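You operate a simulated robot arm through the tools that you are given. There is no shell and no other tool.

The job below is to be done with a simulated robot arm. You get a single attempt, and the scene is never put back.

TASK
Switch the baler on with its key and run one card stroke.
Fine: yellow key in the socket, power on, mode knob on card before you start; wait until it stops and leave the power on.

Only the result counts: the job must be done as asked and must still hold three seconds after the hand-in. Knocking over, shifting, dropping, spilling or breaking anything else fails it.

THE ROBOT
A 6-joint arm with a two-finger parallel gripper, fixed in place. Base frame: the origin is at the foot of the arm, x ahead of it, y to its left, z up. Readings come in mm, degrees, newtons and seconds.
With the tool pointing down near the work surface it reaches from about 240 to 640 mm from the base axis. Its first joint turns from -66.0 to 66.0 degrees. Payload 2.7 kg.
The TCP is the grasp point between the finger pads, 23 mm short of the fingertips. In the tool frame z runs along the fingers and y along their closing line. The gripper opens to 94 mm. The fingers are 38 mm wide and 10 mm thick; the gripper's body (54 by 96 mm) begins 39 mm behind the TCP.
Orientation is told as [roll, pitch, yaw] about the base's x, y, z axes, in that order, counted from this pose: with the fingers straight down and closing along the base's y, the tool's x points along the base's -x, its y along +y and its z along -z.

THE INTERFACE
- The arm moves only by the tool apply_moves. Its argument "moves" is text: rows parted by semicolons, each of 6 numbers parted by spaces: the shift along the tool's x, y, z in mm, then the turn, a rotation vector about the tool's x, y, z in degrees. In form: x y z rx ry rz; .... A call has 1 to 20 rows; each row shifts and turns the commanded pose from where the row before left it, along the tool's axes as they then stand. "grip" is the closure in counts, from 0 (fully open) to 255 (shut), set as the call begins (left out, the last holds). Each row takes 0.2 s and may step no farther than 50 mm and 8.6 degrees from the row before; otherwise, or with a gripper value out of range, the whole call is refused. A pose out of reach is approached as far as the arm can. The call stops where the force on the tool passes 40 N (or 10 N more than at its start, if that is more) or the arm is blocked; 0.2 s more then pass. The fingers move at their own pace (about 45 mm/s each) and stop on an object; they squeeze with about 41 N. The grip force told is the motor's: it shows also when the fingers shut on nothing. Time passes only in rows, and 0.2 s behind the last, so rows that do not move let the fingers close. The reply holds the time, the measured pose of the TCP, the force on the tool along the base axes, the opening and the grip force, in the units named above and with some noise, with the torque about the TCP (base axes, N m) and any sound that the robot's microphone picked up.
- Cameras (640 x 400 px; columns grow to the right, rows downward): "scene" is fixed at [88.2, -435.3, 1433.2]; the picture's right is [0.68, -0.73, 0.00], its down [-0.21, -0.20, -0.96] and it looks along [0.70, 0.65, -0.29] (base axes); focal length 214 px, centre (320, 200). "wrist" rides on the gripper at [87, 16, -74] in the tool frame; the picture's right is [-0.18, 0.98, 0.00], its down [-0.58, -0.11, -0.81] and it looks along [-0.79, -0.15, 0.59] (tool axes); focal length 243 px, centre (320, 200). There is no depth. A picture from a camera that has moved, and an enlarged one, comes with that camera's place and axes in the base frame and with its lens.
- snapshot(camera): a new picture of that camera. It takes no simulated time.
- close_up(camera, box): a new picture of the part [left, top, right, bottom] of that camera's present view, enlarged. It takes no simulated time.
- close_job(): hands the job in; it is judged then, once.

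Nothing tells you positions but the pictures and the camera data. Unless the task says otherwise, let go and move clear before handing in.

The tools are called after "Emit:" as name(argument=value, ...) on one line, values as JSON. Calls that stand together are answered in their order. apply_moves: Moves the arm, as the interface text tells. Its arguments: {"type":"object","properties":{"moves":{"type":"string"},"grip":{"type":"number"}},"required":["moves"]} The other tools are called the same way: snapshot (camera) takes a picture; close_up (camera, box) takes an enlarged picture of a part of a camera's view; close_job () hands the job in.

At the start:

```text
clock: 0.0
ee_pos: [288.4, 54.8, 1342.0]
orientation: [0.0, 0.0, 0.0]
wrist_force: [-0.1, -0.7, 0.8]
torque: [0.0, -0.03, -0.01]
opening: 94.1
grip_force: 0.1
```

scene: 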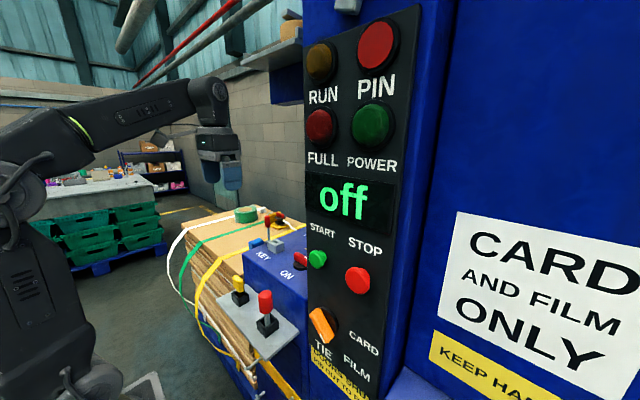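
wrist: 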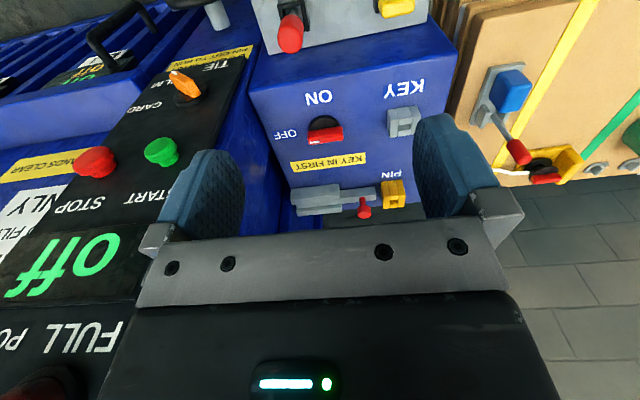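

I see a baler control panel (off), a blue box with a KEY socket, ON/OFF rocker and a PIN lever, and a grey shelf with a red and a yellow key. I'll look closer before moving.

Emit:
close_up(camera="scene", box=[160, 190, 400, 400])

Emit:
close_up(camera="scene", box=[220, 190, 340, 280])

Emit:
close_up(camera="wrist", box=[240, 0, 480, 230])

Emit:
close_up(camera="wrist", box=[0, 0, 280, 300])

Emit:
close_up(camera="scene", box=[295, 10, 425, 400])

```text
1.90 times, centred on (280, 295) of scene
camera zoom: at [88.2, -435.3, 1433.2], right [0.68, -0.73, 0.0], down [-0.21, -0.2, -0.96], along [0.7, 0.65, -0.29], focal length 408 px, centre (396, 19)
```

zoom: 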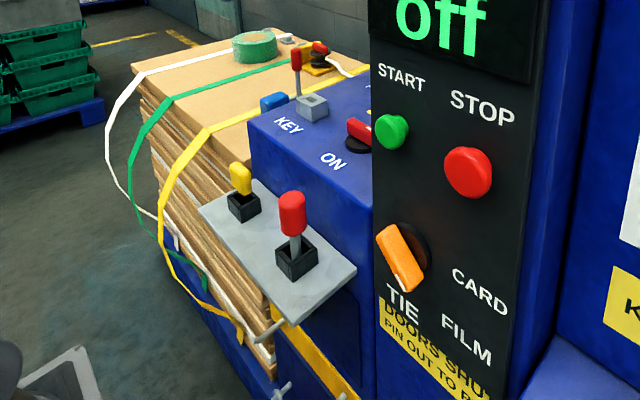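

```text
4.44 times, centred on (280, 235) of scene
camera zoom: at [88.2, -435.3, 1433.2], right [0.68, -0.73, 0.0], down [-0.21, -0.2, -0.96], along [0.7, 0.65, -0.29], focal length 953 px, centre (498, 44)
```

zoom: 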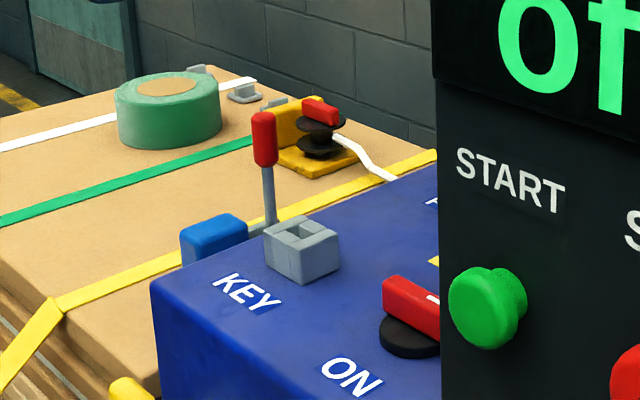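

```text
1.74 times, centred on (360, 115) of wrist
camera zoom: at [202.1, 70.0, 1417.7], right [0.19, 0.98, 0.0], down [0.58, -0.11, 0.81], along [0.79, -0.15, -0.59], focal length 422 px, centre (250, 348)
```

zoom: 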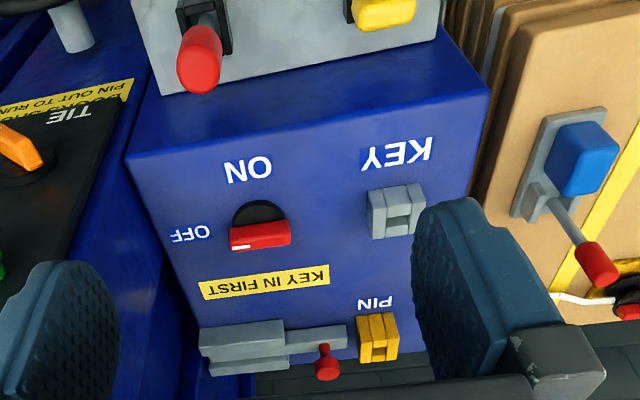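

```text
1.33 times, centred on (140, 150) of wrist
camera zoom: at [202.1, 70.0, 1417.7], right [0.19, 0.98, 0.0], down [0.58, -0.11, 0.81], along [0.79, -0.15, -0.59], focal length 324 px, centre (560, 267)
```

zoom: 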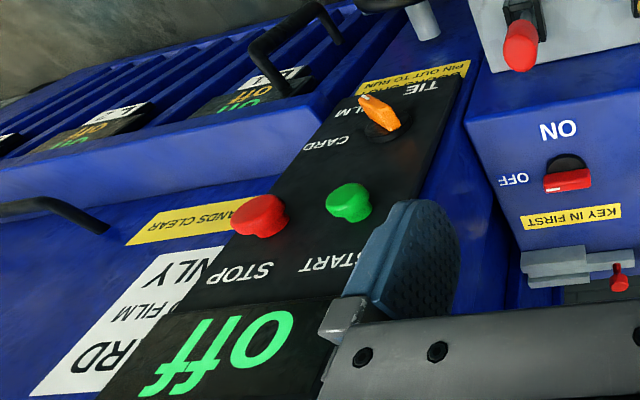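

```text
1.03 times, centred on (360, 205) of scene (not enlarged: the box is as wide or as high as the picture)
camera zoom: at [88.2, -435.3, 1433.2], right [0.68, -0.73, 0.0], down [-0.21, -0.2, -0.96], along [0.7, 0.65, -0.29], focal length 220 px, centre (279, 195)
```

zoom: 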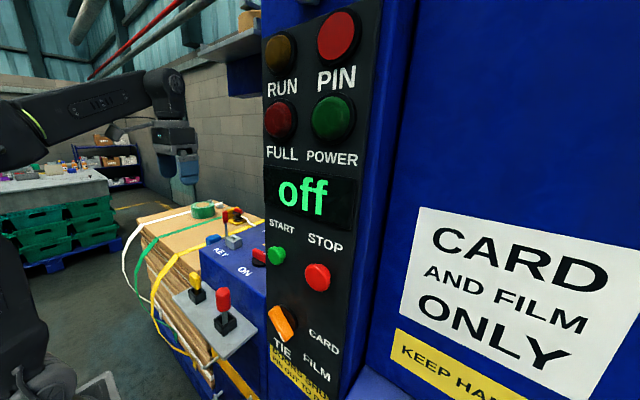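

The panel faces the robot at about x≈390. START is near [372,-167,1186] and the mode knob near [366,-185,1029]. The yellow key is near [337,157,977] and the socket near [499,168,1045]. I'll zoom in on each piece before moving.

Emit:
close_up(camera="wrist", box=[370, 0, 440, 44])

Emit:
close_up(camera="wrist", box=[370, 80, 434, 150])

Emit:
close_up(camera="wrist", box=[280, 160, 420, 230])

Emit:
close_up(camera="scene", box=[215, 265, 305, 345])

Emit:
close_up(camera="scene", box=[300, 290, 400, 400])

Emit:
close_up(camera="wrist", box=[130, 40, 250, 120])

Emit:
close_up(camera="wrist", box=[290, 80, 390, 150])

```text
9.09 times, centred on (405, 22) of wrist
camera zoom: at [202.1, 70.0, 1417.7], right [0.19, 0.98, 0.0], down [0.58, -0.11, 0.81], along [0.79, -0.15, -0.59], focal length 2206 px, centre (-453, 1818)
```

zoom: 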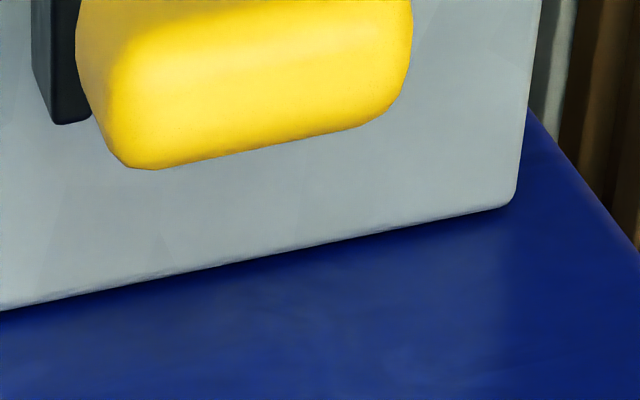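

```text
5.71 times, centred on (402, 115) of wrist
camera zoom: at [202.1, 70.0, 1417.7], right [0.19, 0.98, 0.0], down [0.58, -0.11, 0.81], along [0.79, -0.15, -0.59], focal length 1386 px, centre (-149, 686)
```

zoom: 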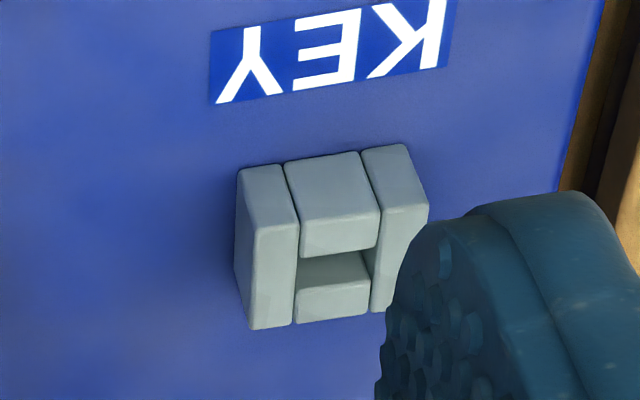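

```text
4.57 times, centred on (350, 195) of wrist
camera zoom: at [202.1, 70.0, 1417.7], right [0.19, 0.98, 0.0], down [0.58, -0.11, 0.81], along [0.79, -0.15, -0.59], focal length 1109 px, centre (183, 223)
```

zoom: 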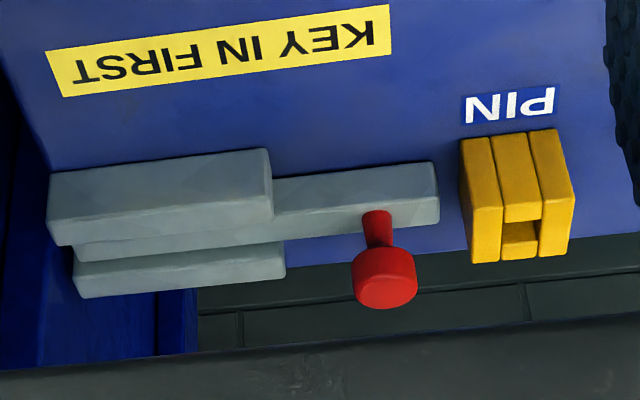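

```text
5.00 times, centred on (260, 305) of scene
camera zoom: at [88.2, -435.3, 1433.2], right [0.68, -0.73, 0.0], down [-0.21, -0.2, -0.96], along [0.7, 0.65, -0.29], focal length 1072 px, centre (620, -325)
```

zoom: 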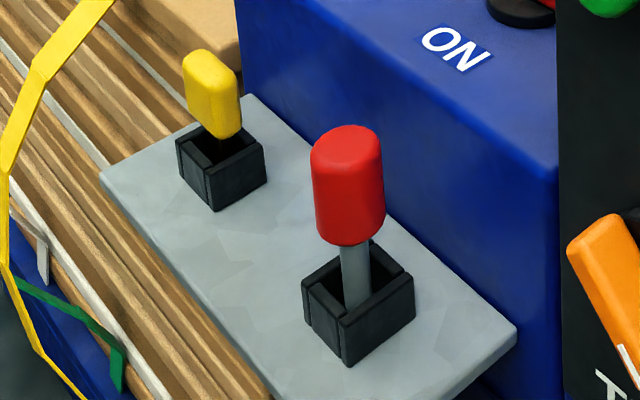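

```text
3.64 times, centred on (350, 345) of scene
camera zoom: at [88.2, -435.3, 1433.2], right [0.68, -0.73, 0.0], down [-0.21, -0.2, -0.96], along [0.7, 0.65, -0.29], focal length 780 px, centre (211, -327)
```

zoom: 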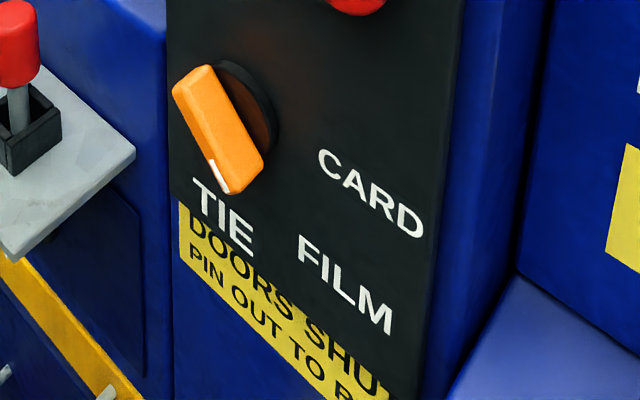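

```text
5.00 times, centred on (190, 80) of wrist
camera zoom: at [202.1, 70.0, 1417.7], right [0.19, 0.98, 0.0], down [0.58, -0.11, 0.81], along [0.79, -0.15, -0.59], focal length 1213 px, centre (970, 800)
```

zoom: 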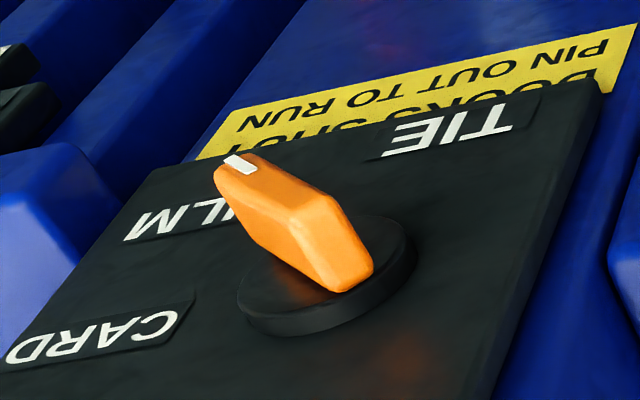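

```text
5.71 times, centred on (340, 115) of wrist
camera zoom: at [202.1, 70.0, 1417.7], right [0.19, 0.98, 0.0], down [0.58, -0.11, 0.81], along [0.79, -0.15, -0.59], focal length 1386 px, centre (206, 686)
```

zoom: 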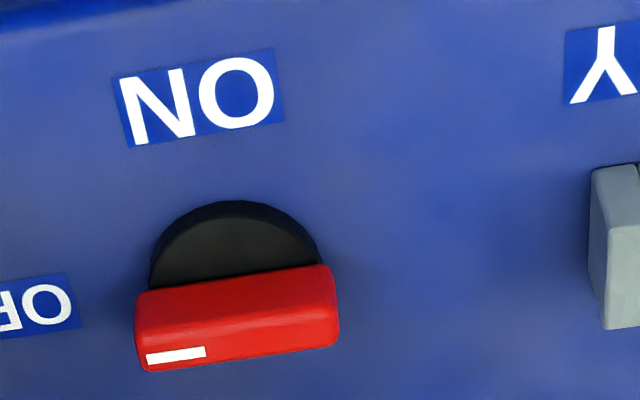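

The power switch is a red rotary bar pointing to OFF, and the orange mode bar looks set to FILM or TIE. The pin bolt seems to be clear of its keeper. I'll zoom further on the key, socket and knob shapes.

Emit:
close_up(camera="scene", box=[262, 232, 292, 262])

Emit:
close_up(camera="scene", box=[225, 270, 260, 310])

Emit:
close_up(camera="scene", box=[245, 280, 290, 340])

Emit:
close_up(camera="wrist", box=[200, 0, 360, 60])

Emit:
close_up(camera="scene", box=[180, 80, 260, 230])

```text
13.33 times, centred on (277, 247) of scene
camera zoom: at [88.2, -435.3, 1433.2], right [0.68, -0.73, 0.0], down [-0.21, -0.2, -0.96], along [0.7, 0.65, -0.29], focal length 2860 px, centre (893, -427)
```

zoom: 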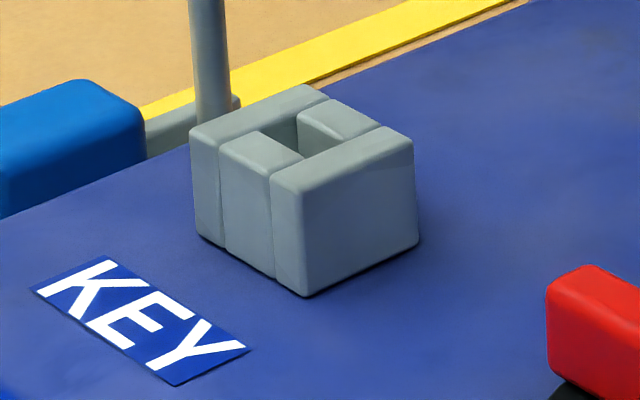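

```text
10.00 times, centred on (242, 290) of scene
camera zoom: at [88.2, -435.3, 1433.2], right [0.68, -0.73, 0.0], down [-0.21, -0.2, -0.96], along [0.7, 0.65, -0.29], focal length 2145 px, centre (1095, -700)
```

zoom: 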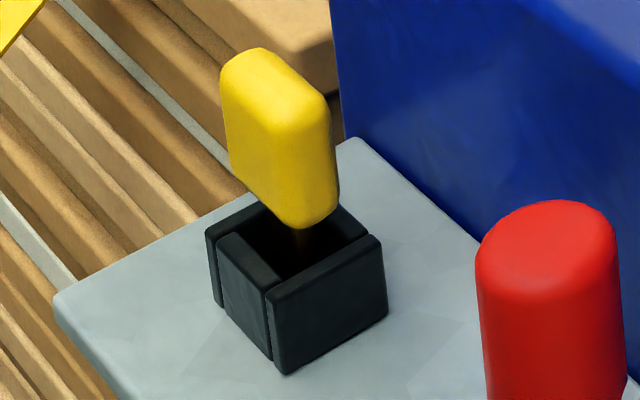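

```text
6.67 times, centred on (268, 310) of scene
camera zoom: at [88.2, -435.3, 1433.2], right [0.68, -0.73, 0.0], down [-0.21, -0.2, -0.96], along [0.7, 0.65, -0.29], focal length 1430 px, centre (670, -533)
```

zoom: 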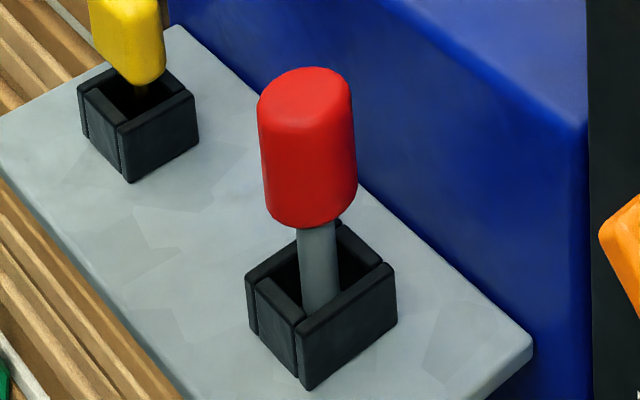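

```text
4.00 times, centred on (280, 30) of wrist
camera zoom: at [202.1, 70.0, 1417.7], right [0.19, 0.98, 0.0], down [0.58, -0.11, 0.81], along [0.79, -0.15, -0.59], focal length 970 px, centre (480, 880)
```

zoom: 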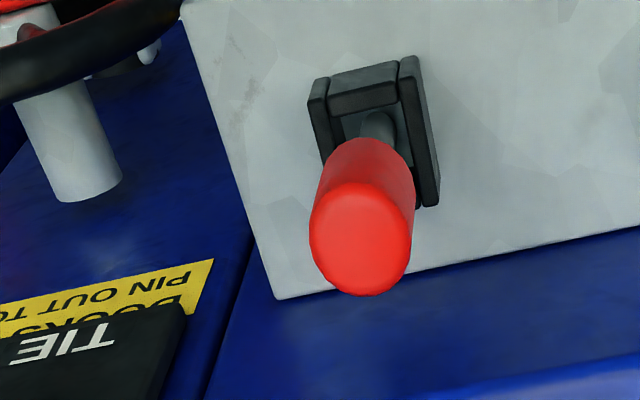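

```text
2.67 times, centred on (220, 155) of scene
camera zoom: at [88.2, -435.3, 1433.2], right [0.68, -0.73, 0.0], down [-0.21, -0.2, -0.96], along [0.7, 0.65, -0.29], focal length 572 px, centre (587, 320)
```

zoom: 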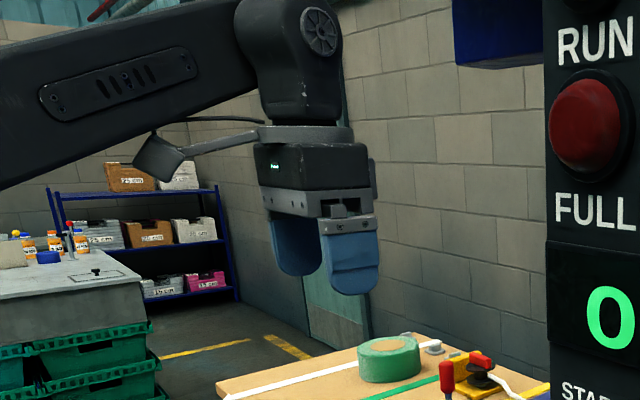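

The yellow key is a flat paddle, wide along y and thin along x, standing in a black holder. I'll tilt the tool back so the wrist camera looks straight down over the shelf and box.

Emit:
apply_moves(moves="0 0 0 0 7.5 0; 0 0 0 0 7.5 0; 0 0 0 0 7.5 0; 0 0 0 0 7.5 0; 0 0 0 0 7.5 0; 0 0 0 0 7.5 0; 0 0 0 0 0 0")

Emit:
snapshot(camera="wrist")

Emit:
snapshot(camera="scene")

```text
clock: 1.6
ee_pos: [262.8, 62.1, 1157.1]
orientation: [0.1, 44.8, 0.0]
wrist_force: [0.8, -0.3, 0.2]
torque: [-0.02, -0.01, 0.03]
opening: 94.2
grip_force: 0.2
out of reach, approached as far as the arm can: row 1, 2, 3, 4, 5, 6
```

```text
taken
camera wrist: at [254.7, 78.3, 1272.6], right [0.13, 0.98, -0.13], down [0.98, -0.11, 0.16], along [0.14, -0.15, -0.98], focal length 243 px, centre (320, 200)
```

wrist: 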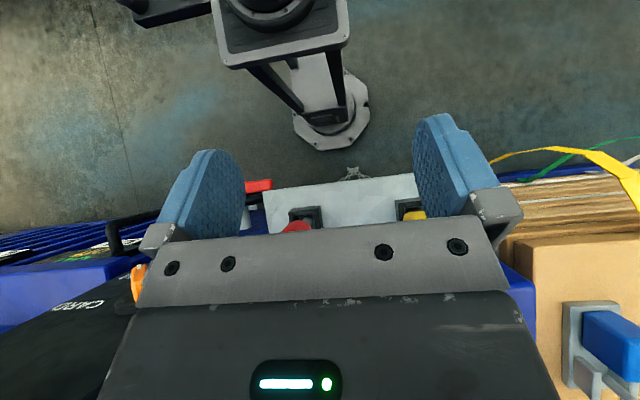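

```text
taken
```

scene: 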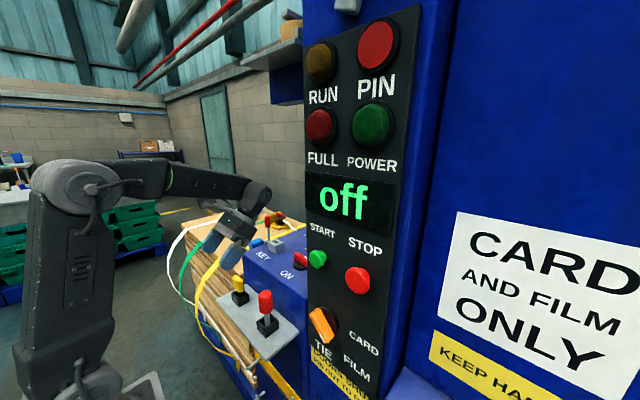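

The last turn went out of reach, so the arm dropped lower than commanded. I'll turn back to fingers-down and check where the commanded pose now stands.

Emit:
apply_moves(moves="0 0 0 0 -7.5 0; 0 0 0 0 -7.5 0; 0 0 0 0 -7.5 0; 0 0 0 0 0 0")

```text
clock: 2.6
ee_pos: [263.0, 62.3, 1159.7]
orientation: [0.1, 22.4, -0.1]
wrist_force: [0.4, -0.1, -0.5]
torque: [-0.03, -0.02, 0.02]
opening: 94.0
grip_force: 0.0
```

The commanded pose follows the reached pose, which is good. I'll finish levelling the tool and look again.

Emit:
apply_moves(moves="0 0 0 0 -7.5 0; 0 0 0 0 -7.5 0; 0 0 0 0 -7.5 0; 0 0 0 0 0 0")

Emit:
snapshot(camera="wrist")

Emit:
close_up(camera="wrist", box=[160, 0, 460, 200])

```text
clock: 3.6
ee_pos: [264.2, 61.5, 1158.4]
orientation: [0.1, 0.0, -0.2]
wrist_force: [-0.1, 1.0, 0.3]
torque: [0.0, 0.01, 0.03]
opening: 94.2
grip_force: 0.1
```

```text
taken
camera wrist: at [176.6, 77.6, 1234.3], right [0.19, 0.98, 0.0], down [0.58, -0.11, 0.81], along [0.79, -0.15, -0.59], focal length 243 px, centre (320, 200)
```

wrist: 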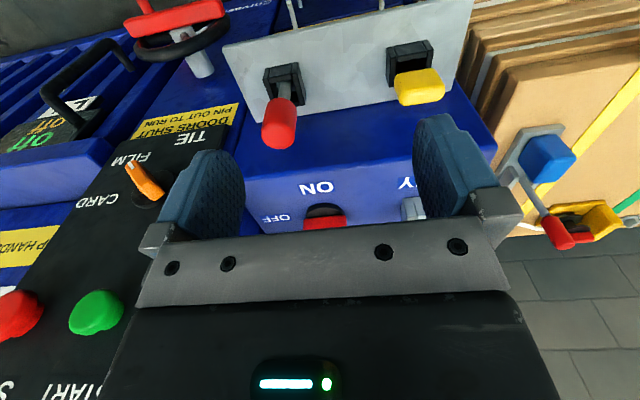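

```text
2.00 times, centred on (310, 100) of wrist
camera zoom: at [176.6, 77.6, 1234.3], right [0.19, 0.98, 0.0], down [0.58, -0.11, 0.81], along [0.79, -0.15, -0.59], focal length 485 px, centre (340, 400)
```

zoom: 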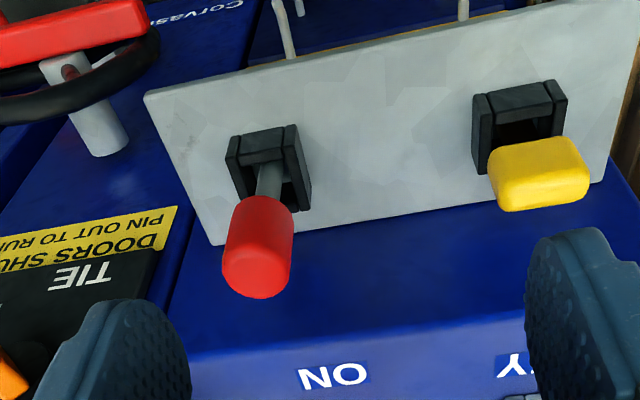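

The yellow handle is about x 334–350, y 132–179 with its top at z≈991. The socket slot is about [497,166] with its top at z≈1059, longer along y. I'll move above the key with the gripper yawed 90° and half closed.

Emit:
apply_moves(moves="-26 31.2 0 0 0 0; -26 31.2 0 0 0 0; -26 31.2 0 0 0 0; 0 0 0 0 0 -8.18; 0 0 0 0 0 -8.18; 0 0 0 0 0 -8.18; 0 0 0 0 0 -8.18; 0 0 0 0 0 -8.18; 0 0 0 0 0 -8.18; 0 0 0 0 0 -8.18; 0 0 0 0 0 -8.18; 0 0 0 0 0 -8.18; 0 0 0 0 0 -8.18; 0 0 0 0 0 -8.2; 0 0 0 0 0 0", grip=100)

Emit:
snapshot(camera="wrist")

Emit:
snapshot(camera="scene")

```text
clock: 6.8
ee_pos: [340.9, 154.8, 1157.8]
orientation: [0.0, 0.0, 90.2]
wrist_force: [-0.1, -0.3, -0.2]
torque: [0.03, -0.01, -0.02]
opening: 57.1
grip_force: 0.0
```

```text
taken
camera wrist: at [324.8, 68.5, 1234.1], right [-0.98, 0.18, 0.0], down [0.11, 0.58, 0.81], along [0.15, 0.79, -0.59], focal length 243 px, centre (320, 200)
```

wrist: 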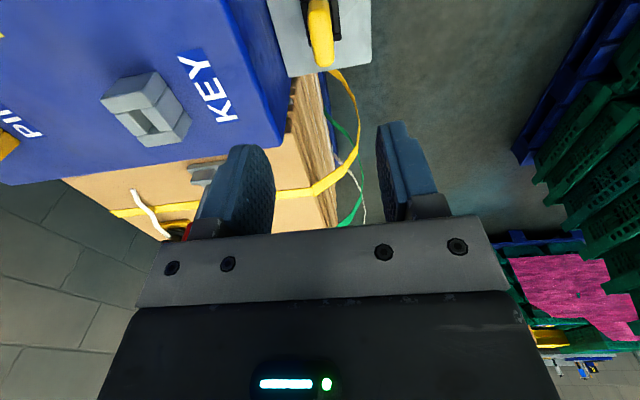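

```text
taken
```

scene: 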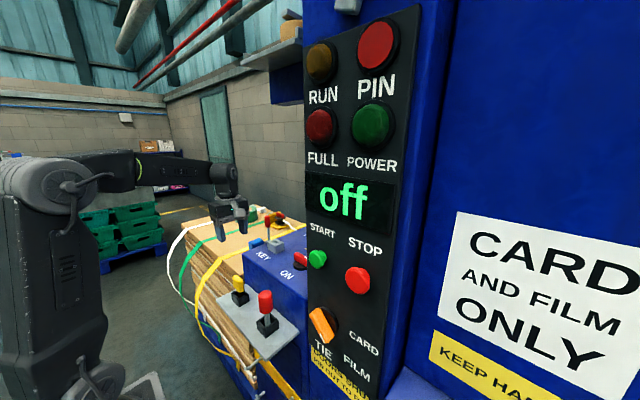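

I'm above the key with the fingers closing along x. I'll zoom in to fix the key's x centre, thickness and socket.

Emit:
close_up(camera="wrist", box=[260, 0, 380, 80])

Emit:
close_up(camera="wrist", box=[90, 60, 210, 160])

```text
5.00 times, centred on (320, 40) of wrist
camera zoom: at [324.8, 68.5, 1234.1], right [-0.98, 0.18, 0.0], down [0.11, 0.58, 0.81], along [0.15, 0.79, -0.59], focal length 1213 px, centre (320, 1000)
```

zoom: 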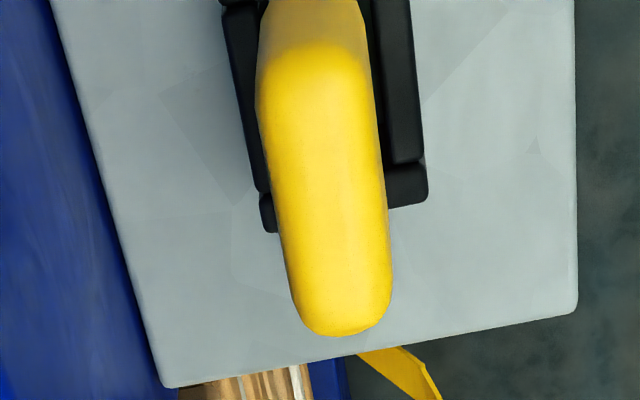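

```text
4.00 times, centred on (150, 110) of wrist
camera zoom: at [324.8, 68.5, 1234.1], right [-0.98, 0.18, 0.0], down [0.11, 0.58, 0.81], along [0.15, 0.79, -0.59], focal length 970 px, centre (1000, 560)
```

zoom: 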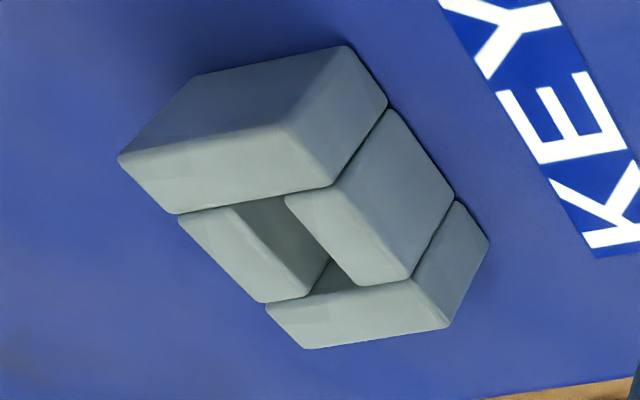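

The key's centre is about [340,157] and the gripper is lined up. I'll descend to grip height, z≈983.

Emit:
apply_moves(moves="-2 0 45 0 0 0; 0 0 45 0 0 0; 0 0 40 0 0 0; 0 0 25 0 0 0; 0 0 19.5 0 0 0; 0 0 0 0 0 0")

Emit:
snapshot(camera="wrist")

Emit:
close_up(camera="scene", box=[200, 220, 300, 330])

```text
clock: 8.2
ee_pos: [342.3, 159.2, 985.9]
orientation: [-0.1, 0.1, 89.9]
wrist_force: [0.4, 0.3, 0.7]
torque: [-0.02, -0.03, 0.02]
opening: 57.1
grip_force: 0.1
```

```text
taken
camera wrist: at [325.4, 72.7, 1060.9], right [-0.98, 0.19, 0.0], down [0.11, 0.58, 0.81], along [0.15, 0.79, -0.59], focal length 243 px, centre (320, 200)
```

wrist: 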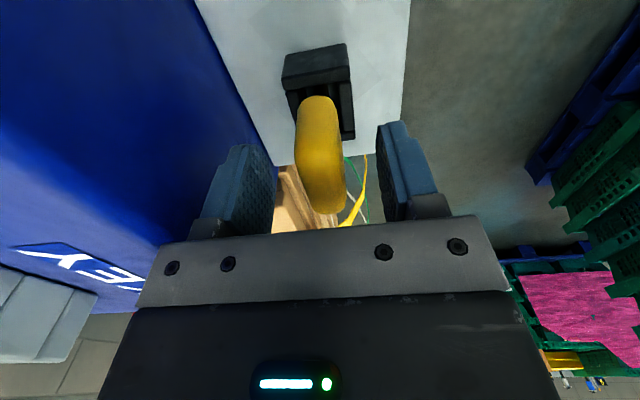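

```text
3.64 times, centred on (250, 275) of scene
camera zoom: at [88.2, -435.3, 1433.2], right [0.68, -0.73, 0.0], down [-0.21, -0.2, -0.96], along [0.7, 0.65, -0.29], focal length 780 px, centre (574, -73)
```

zoom: 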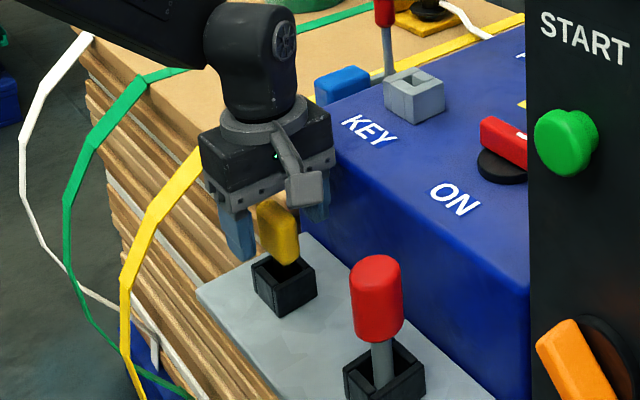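

The key sits between the fingers with clearance on both sides. I'll close on it.

Emit:
apply_moves(moves="0 0 0 0 0 0; 0 0 0 0 0 0; 0 0 0 0 0 0; 0 0 0 0 0 0; 0 0 0 0 0 0", grip=255)

Emit:
snapshot(camera="wrist")

```text
clock: 9.4
ee_pos: [341.4, 160.5, 986.8]
orientation: [0.0, 0.0, 89.9]
wrist_force: [-0.1, 0.1, -0.2]
torque: [0.01, -0.02, 0.03]
opening: 19.2
grip_force: 40.9
```

```text
taken
camera wrist: at [325.5, 72.6, 1061.3], right [-0.98, 0.19, 0.0], down [0.11, 0.58, 0.81], along [0.15, 0.79, -0.59], focal length 243 px, centre (320, 200)
```

wrist: 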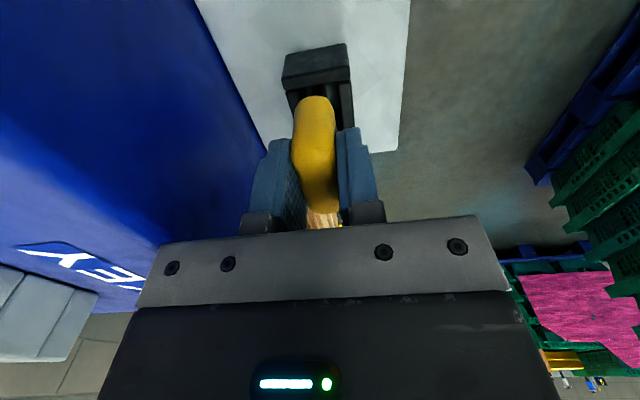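

I've gripped the key, 19 mm thick. I'll lift it straight up, slowly at first.

Emit:
apply_moves(moves="0 0 -10 0 0 0; 0 0 -15 0 0 0; 0 0 -25 0 0 0; 0 0 -30 0 0 0; 0 0 -40 0 0 0; 0 0 -40 0 0 0; 0 0 0 0 0 0")

Emit:
snapshot(camera="wrist")

Emit:
close_up(camera="scene", box=[190, 180, 290, 290])

Emit:
close_up(camera="wrist", box=[260, 0, 420, 220])

```text
clock: 11.0
ee_pos: [340.6, 158.6, 1146.9]
orientation: [0.0, 0.0, 89.8]
wrist_force: [-0.2, 0.1, -0.5]
torque: [0.02, 0.01, -0.02]
opening: 19.0
grip_force: 40.7
```

```text
taken
camera wrist: at [324.8, 72.0, 1221.4], right [-0.98, 0.19, 0.0], down [0.11, 0.58, 0.81], along [0.15, 0.79, -0.59], focal length 243 px, centre (320, 200)
```

wrist: 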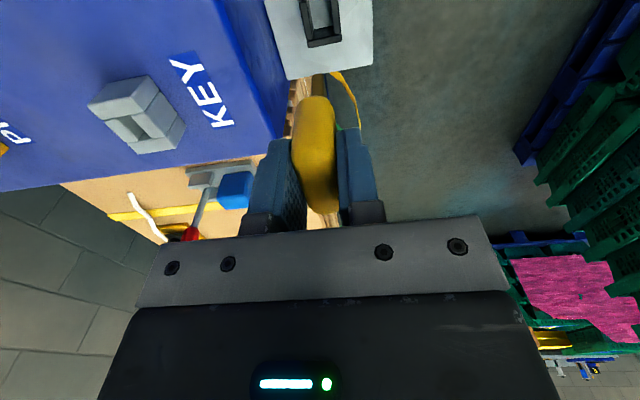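

```text
3.64 times, centred on (240, 235) of scene
camera zoom: at [88.2, -435.3, 1433.2], right [0.68, -0.73, 0.0], down [-0.21, -0.2, -0.96], along [0.7, 0.65, -0.29], focal length 780 px, centre (611, 73)
```

zoom: 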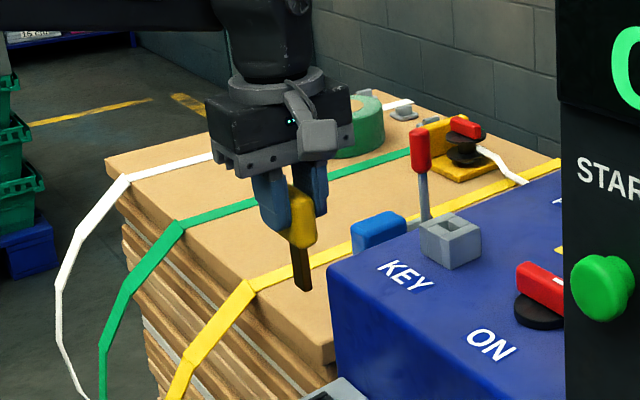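

```text
1.82 times, centred on (340, 110) of wrist
camera zoom: at [324.8, 72.0, 1221.4], right [-0.98, 0.19, 0.0], down [0.11, 0.58, 0.81], along [0.15, 0.79, -0.59], focal length 441 px, centre (284, 364)
```

zoom: 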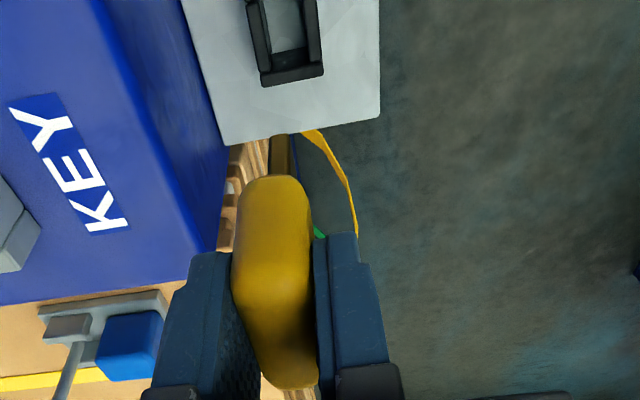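

The key is held, with its dark blade hanging below. I'll zoom in to measure the blade's position and size relative to the TCP.

Emit:
close_up(camera="scene", box=[222, 222, 252, 267])

Emit:
close_up(camera="wrist", box=[280, 50, 380, 130])

Emit:
close_up(camera="wrist", box=[80, 60, 200, 165])

```text
8.89 times, centred on (237, 244) of scene
camera zoom: at [88.2, -435.3, 1433.2], right [0.68, -0.73, 0.0], down [-0.21, -0.2, -0.96], along [0.7, 0.65, -0.29], focal length 1906 px, centre (1058, -196)
```

zoom: 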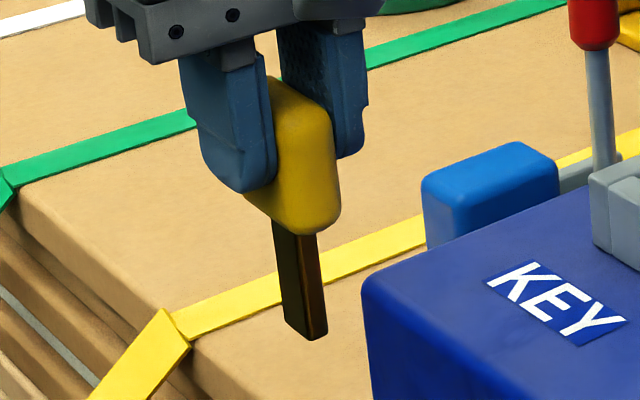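

```text
5.00 times, centred on (330, 90) of wrist
camera zoom: at [324.8, 72.0, 1221.4], right [-0.98, 0.19, 0.0], down [0.11, 0.58, 0.81], along [0.15, 0.79, -0.59], focal length 1213 px, centre (270, 750)
```

zoom: 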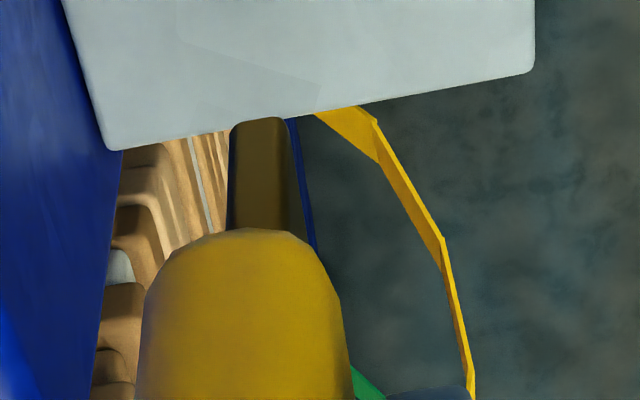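

```text
3.81 times, centred on (140, 112) of wrist
camera zoom: at [324.8, 72.0, 1221.4], right [-0.98, 0.19, 0.0], down [0.11, 0.58, 0.81], along [0.15, 0.79, -0.59], focal length 924 px, centre (1006, 533)
```

zoom: 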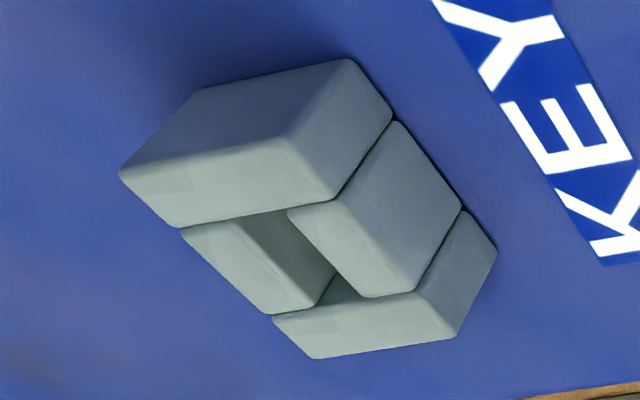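

The blade hangs about 80 mm below the TCP. I'll zoom in on the blade tip to get its cross-section.

Emit:
close_up(camera="scene", box=[232, 244, 242, 264])

Emit:
close_up(camera="wrist", box=[300, 68, 345, 108])

```text
16.00 times, centred on (237, 254) of scene
camera zoom: at [88.2, -435.3, 1433.2], right [0.68, -0.73, 0.0], down [-0.21, -0.2, -0.96], along [0.7, 0.65, -0.29], focal length 3432 px, centre (1648, -664)
```

zoom: 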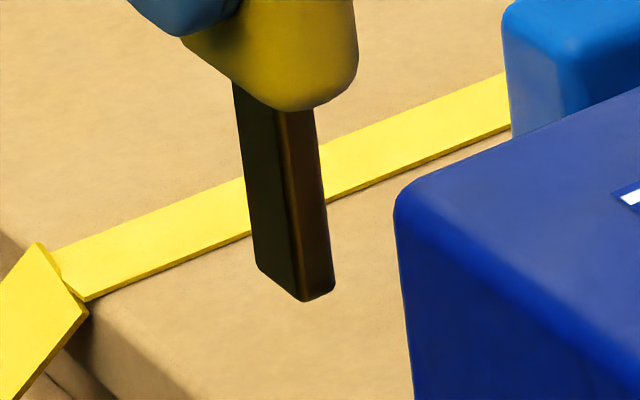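

```text
10.00 times, centred on (322, 88) of wrist
camera zoom: at [324.8, 72.0, 1221.4], right [-0.98, 0.19, 0.0], down [0.11, 0.58, 0.81], along [0.15, 0.79, -0.59], focal length 2426 px, centre (295, 1320)
```

zoom: 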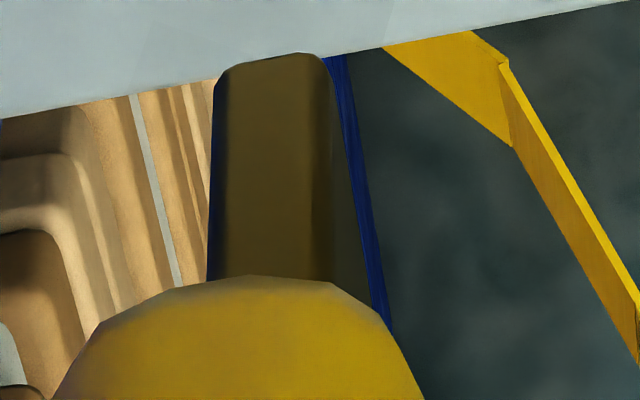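

The blade is about 16×7 mm and the slot about 22×12 mm, both long along y, so the orientation already matches. I'll raise slightly and hover over the socket.

Emit:
apply_moves(moves="0 0 -28 0 0 0; -2.1 -38.5 0 0 0 0; -2.1 -38.5 0 0 0 0; -2.1 -38.5 0 0 0 0; -2.1 -38.5 0 0 0 0; 0 0 0 0 0 0; 0 0 0 0 0 0")

Emit:
snapshot(camera="wrist")

Emit:
close_up(camera="wrist", box=[250, 0, 390, 120])

Emit:
close_up(camera="scene", box=[255, 205, 305, 265])

```text
clock: 12.6
ee_pos: [494.7, 165.9, 1172.0]
orientation: [0.1, 0.1, 89.9]
wrist_force: [-1.0, 0.2, -0.9]
torque: [-0.02, 0.03, 0.04]
opening: 19.1
grip_force: 40.7
```

```text
taken
camera wrist: at [479.2, 78.8, 1247.0], right [-0.98, 0.19, 0.0], down [0.11, 0.58, 0.81], along [0.15, 0.79, -0.59], focal length 243 px, centre (320, 200)
```

wrist: 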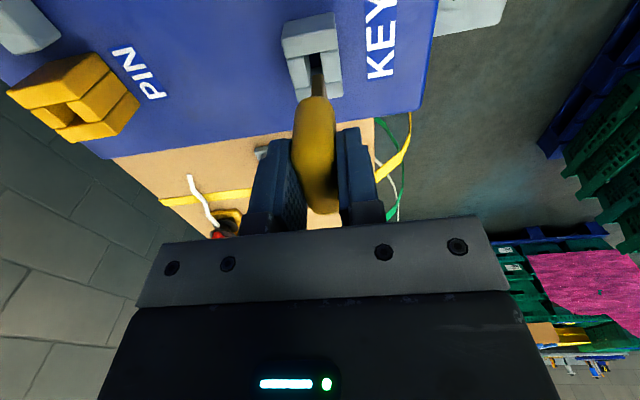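

```text
3.33 times, centred on (320, 60) of wrist
camera zoom: at [479.2, 78.8, 1247.0], right [-0.98, 0.19, 0.0], down [0.11, 0.58, 0.81], along [0.15, 0.79, -0.59], focal length 809 px, centre (320, 667)
```

zoom: 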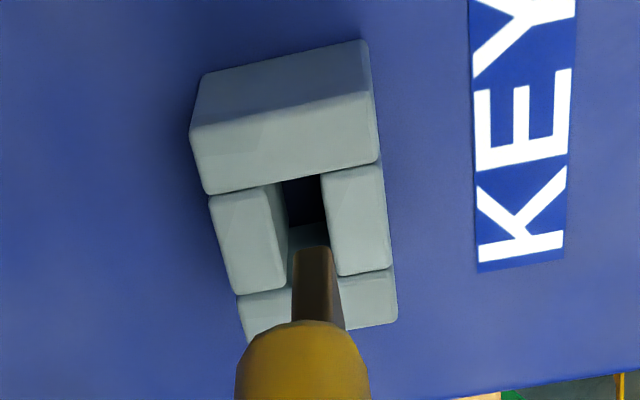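

```text
6.67 times, centred on (280, 235) of scene
camera zoom: at [88.2, -435.3, 1433.2], right [0.68, -0.73, 0.0], down [-0.21, -0.2, -0.96], along [0.7, 0.65, -0.29], focal length 1430 px, centre (587, -33)
```

zoom: 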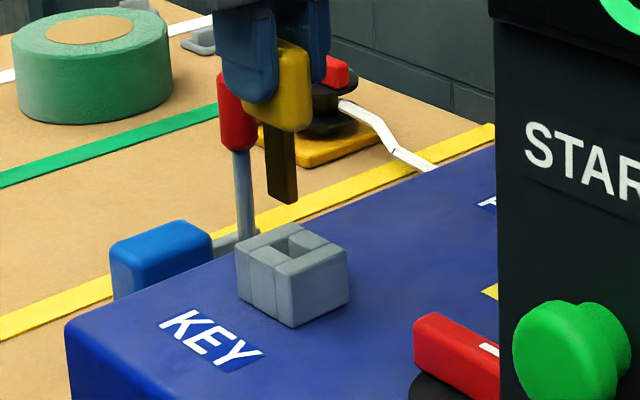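

The blade hovers near the slot and looks a few millimetres short in x. I'll zoom in tightly on both views to refine.

Emit:
close_up(camera="wrist", box=[288, 20, 348, 75])

Emit:
close_up(camera="scene", box=[268, 222, 288, 252])

```text
7.27 times, centred on (318, 48) of wrist
camera zoom: at [479.2, 78.8, 1247.0], right [-0.98, 0.19, 0.0], down [0.11, 0.58, 0.81], along [0.15, 0.79, -0.59], focal length 1764 px, centre (334, 1309)
```

zoom: 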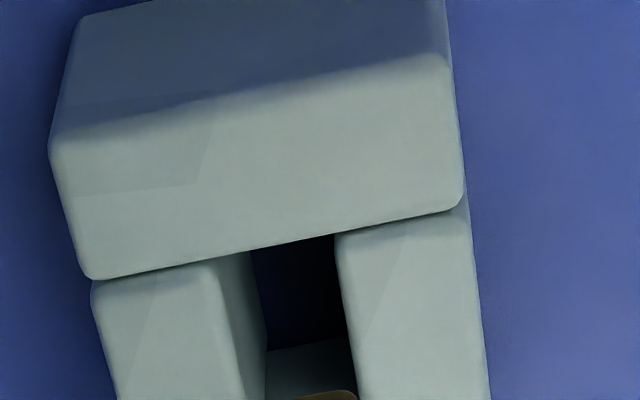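

```text
13.33 times, centred on (278, 237) of scene
camera zoom: at [88.2, -435.3, 1433.2], right [0.68, -0.73, 0.0], down [-0.21, -0.2, -0.96], along [0.7, 0.65, -0.29], focal length 2860 px, centre (880, -293)
```

zoom: 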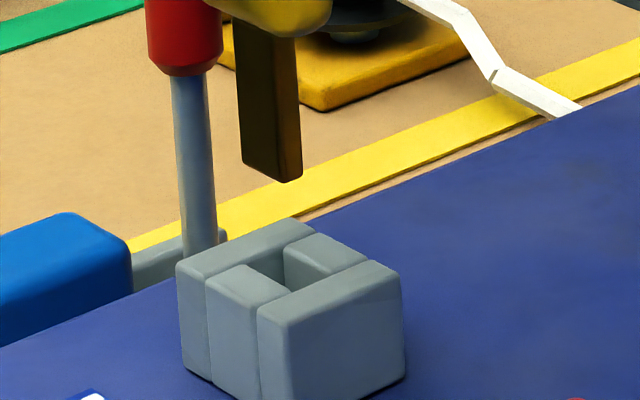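

The slot centre appears about +3.5 mm in x and +3 mm in y from the blade. I'll correct, lower to just above the socket, and recheck.

Emit:
apply_moves(moves="-2.8 -3.5 0 0 0 0; 0 0 10 0 0 0; 0 0 10 0 0 0; 0 0 0 0 0 0; 0 0 0 0 0 0")

Emit:
close_up(camera="wrist", box=[275, 30, 375, 110])

Emit:
close_up(camera="scene", box=[266, 225, 290, 257])

```text
clock: 13.8
ee_pos: [499.7, 168.9, 1153.0]
orientation: [0.0, 0.0, 89.9]
wrist_force: [0.3, 0.8, -0.6]
torque: [0.02, 0.01, 0.0]
opening: 19.2
grip_force: 40.9
```

```text
5.00 times, centred on (325, 70) of wrist
camera zoom: at [483.2, 81.4, 1227.9], right [-0.98, 0.19, 0.0], down [0.11, 0.58, 0.81], along [0.15, 0.79, -0.59], focal length 1213 px, centre (295, 850)
```

zoom: 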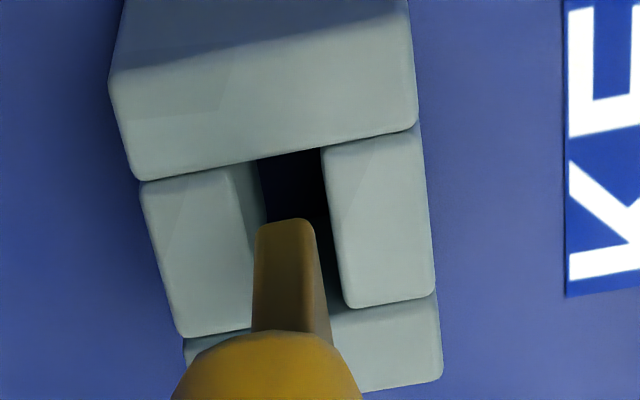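

```text
12.50 times, centred on (278, 241) of scene
camera zoom: at [88.2, -435.3, 1433.2], right [0.68, -0.73, 0.0], down [-0.21, -0.2, -0.96], along [0.7, 0.65, -0.29], focal length 2681 px, centre (845, -312)
```

zoom: 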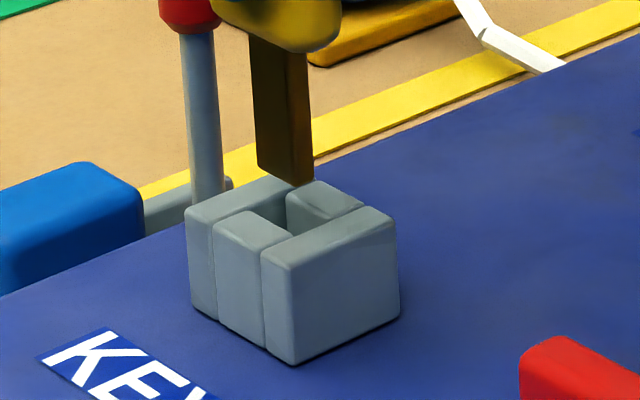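

The blade is now centred over the slot to within about 1 mm. I'll nudge it slightly and lower gently into the slot, watching the force.

Emit:
apply_moves(moves="-0.8 -0.6 0 0 0 0; 0 0 6 0 0 0; 0 0 6 0 0 0; 0 0 5 0 0 0; 0 0 4 0 0 0; 0 0 0 0 0 0")

Emit:
close_up(camera="wrist", box=[275, 30, 375, 110])

Emit:
close_up(camera="scene", box=[266, 225, 290, 257])

```text
clock: 15.2
ee_pos: [498.3, 168.6, 1132.2]
orientation: [0.0, 0.0, 89.9]
wrist_force: [0.9, 0.1, -0.5]
torque: [0.02, 0.01, 0.02]
opening: 19.3
grip_force: 41.0
```

```text
5.00 times, centred on (325, 70) of wrist
camera zoom: at [482.6, 82.0, 1206.6], right [-0.98, 0.18, 0.0], down [0.11, 0.58, 0.81], along [0.15, 0.79, -0.59], focal length 1213 px, centre (295, 850)
```

zoom: 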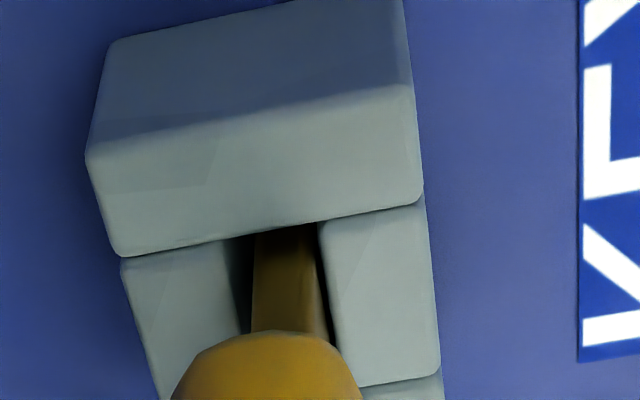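

```text
12.50 times, centred on (278, 241) of scene
camera zoom: at [88.2, -435.3, 1433.2], right [0.68, -0.73, 0.0], down [-0.21, -0.2, -0.96], along [0.7, 0.65, -0.29], focal length 2681 px, centre (845, -312)
```

zoom: 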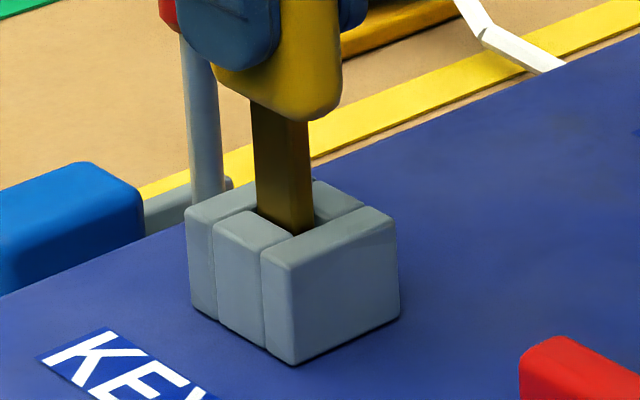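

The blade is entering the slot cleanly with no force. I'll keep lowering.

Emit:
apply_moves(moves="0 0 5 0 0 0; 0 0 5 0 0 0; 0 0 4 0 0 0; 0 0 3 0 0 0; 0 0 2 0 0 0; 0 0 0 0 0 0")

Emit:
close_up(camera="scene", box=[262, 220, 294, 262])

```text
clock: 16.6
ee_pos: [498.6, 168.9, 1112.7]
orientation: [-0.1, 0.0, 89.9]
wrist_force: [0.2, 0.2, -0.3]
torque: [-0.01, 0.03, -0.01]
opening: 19.5
grip_force: 41.4
```

```text
9.52 times, centred on (278, 241) of scene
camera zoom: at [88.2, -435.3, 1433.2], right [0.68, -0.73, 0.0], down [-0.21, -0.2, -0.96], along [0.7, 0.65, -0.29], focal length 2043 px, centre (720, -190)
```

zoom: 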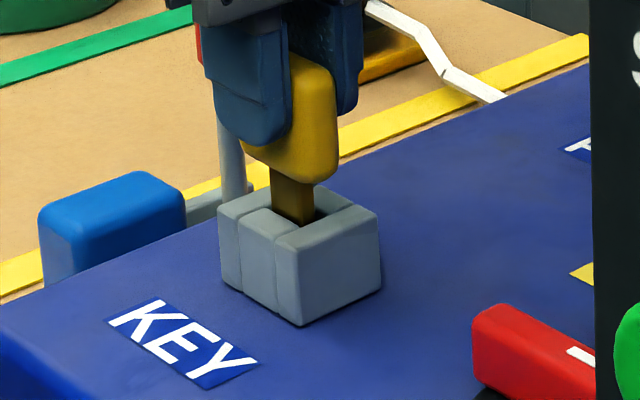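

Still no contact force, so I'll continue down in small steps until it seats.

Emit:
apply_moves(moves="0 0 2 0 0 0; 0 0 2 0 0 0; 0 0 2 0 0 0; 0 0 2 0 0 0; 0 0 0 0 0 0")

Emit:
close_up(camera="scene", box=[262, 220, 294, 262])

```text
clock: 17.8
ee_pos: [500.3, 169.5, 1105.5]
orientation: [-0.2, -0.1, 89.9]
wrist_force: [-2.6, 0.8, 11.5]
torque: [0.09, 0.3, 0.01]
opening: 19.3
grip_force: 40.6
```

```text
9.52 times, centred on (278, 241) of scene
camera zoom: at [87.9, -435.3, 1433.2], right [0.68, -0.73, 0.0], down [-0.21, -0.2, -0.96], along [0.7, 0.65, -0.29], focal length 2043 px, centre (720, -190)
```

zoom: 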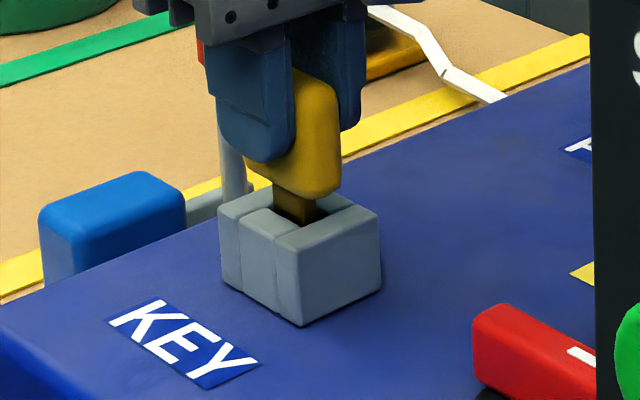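

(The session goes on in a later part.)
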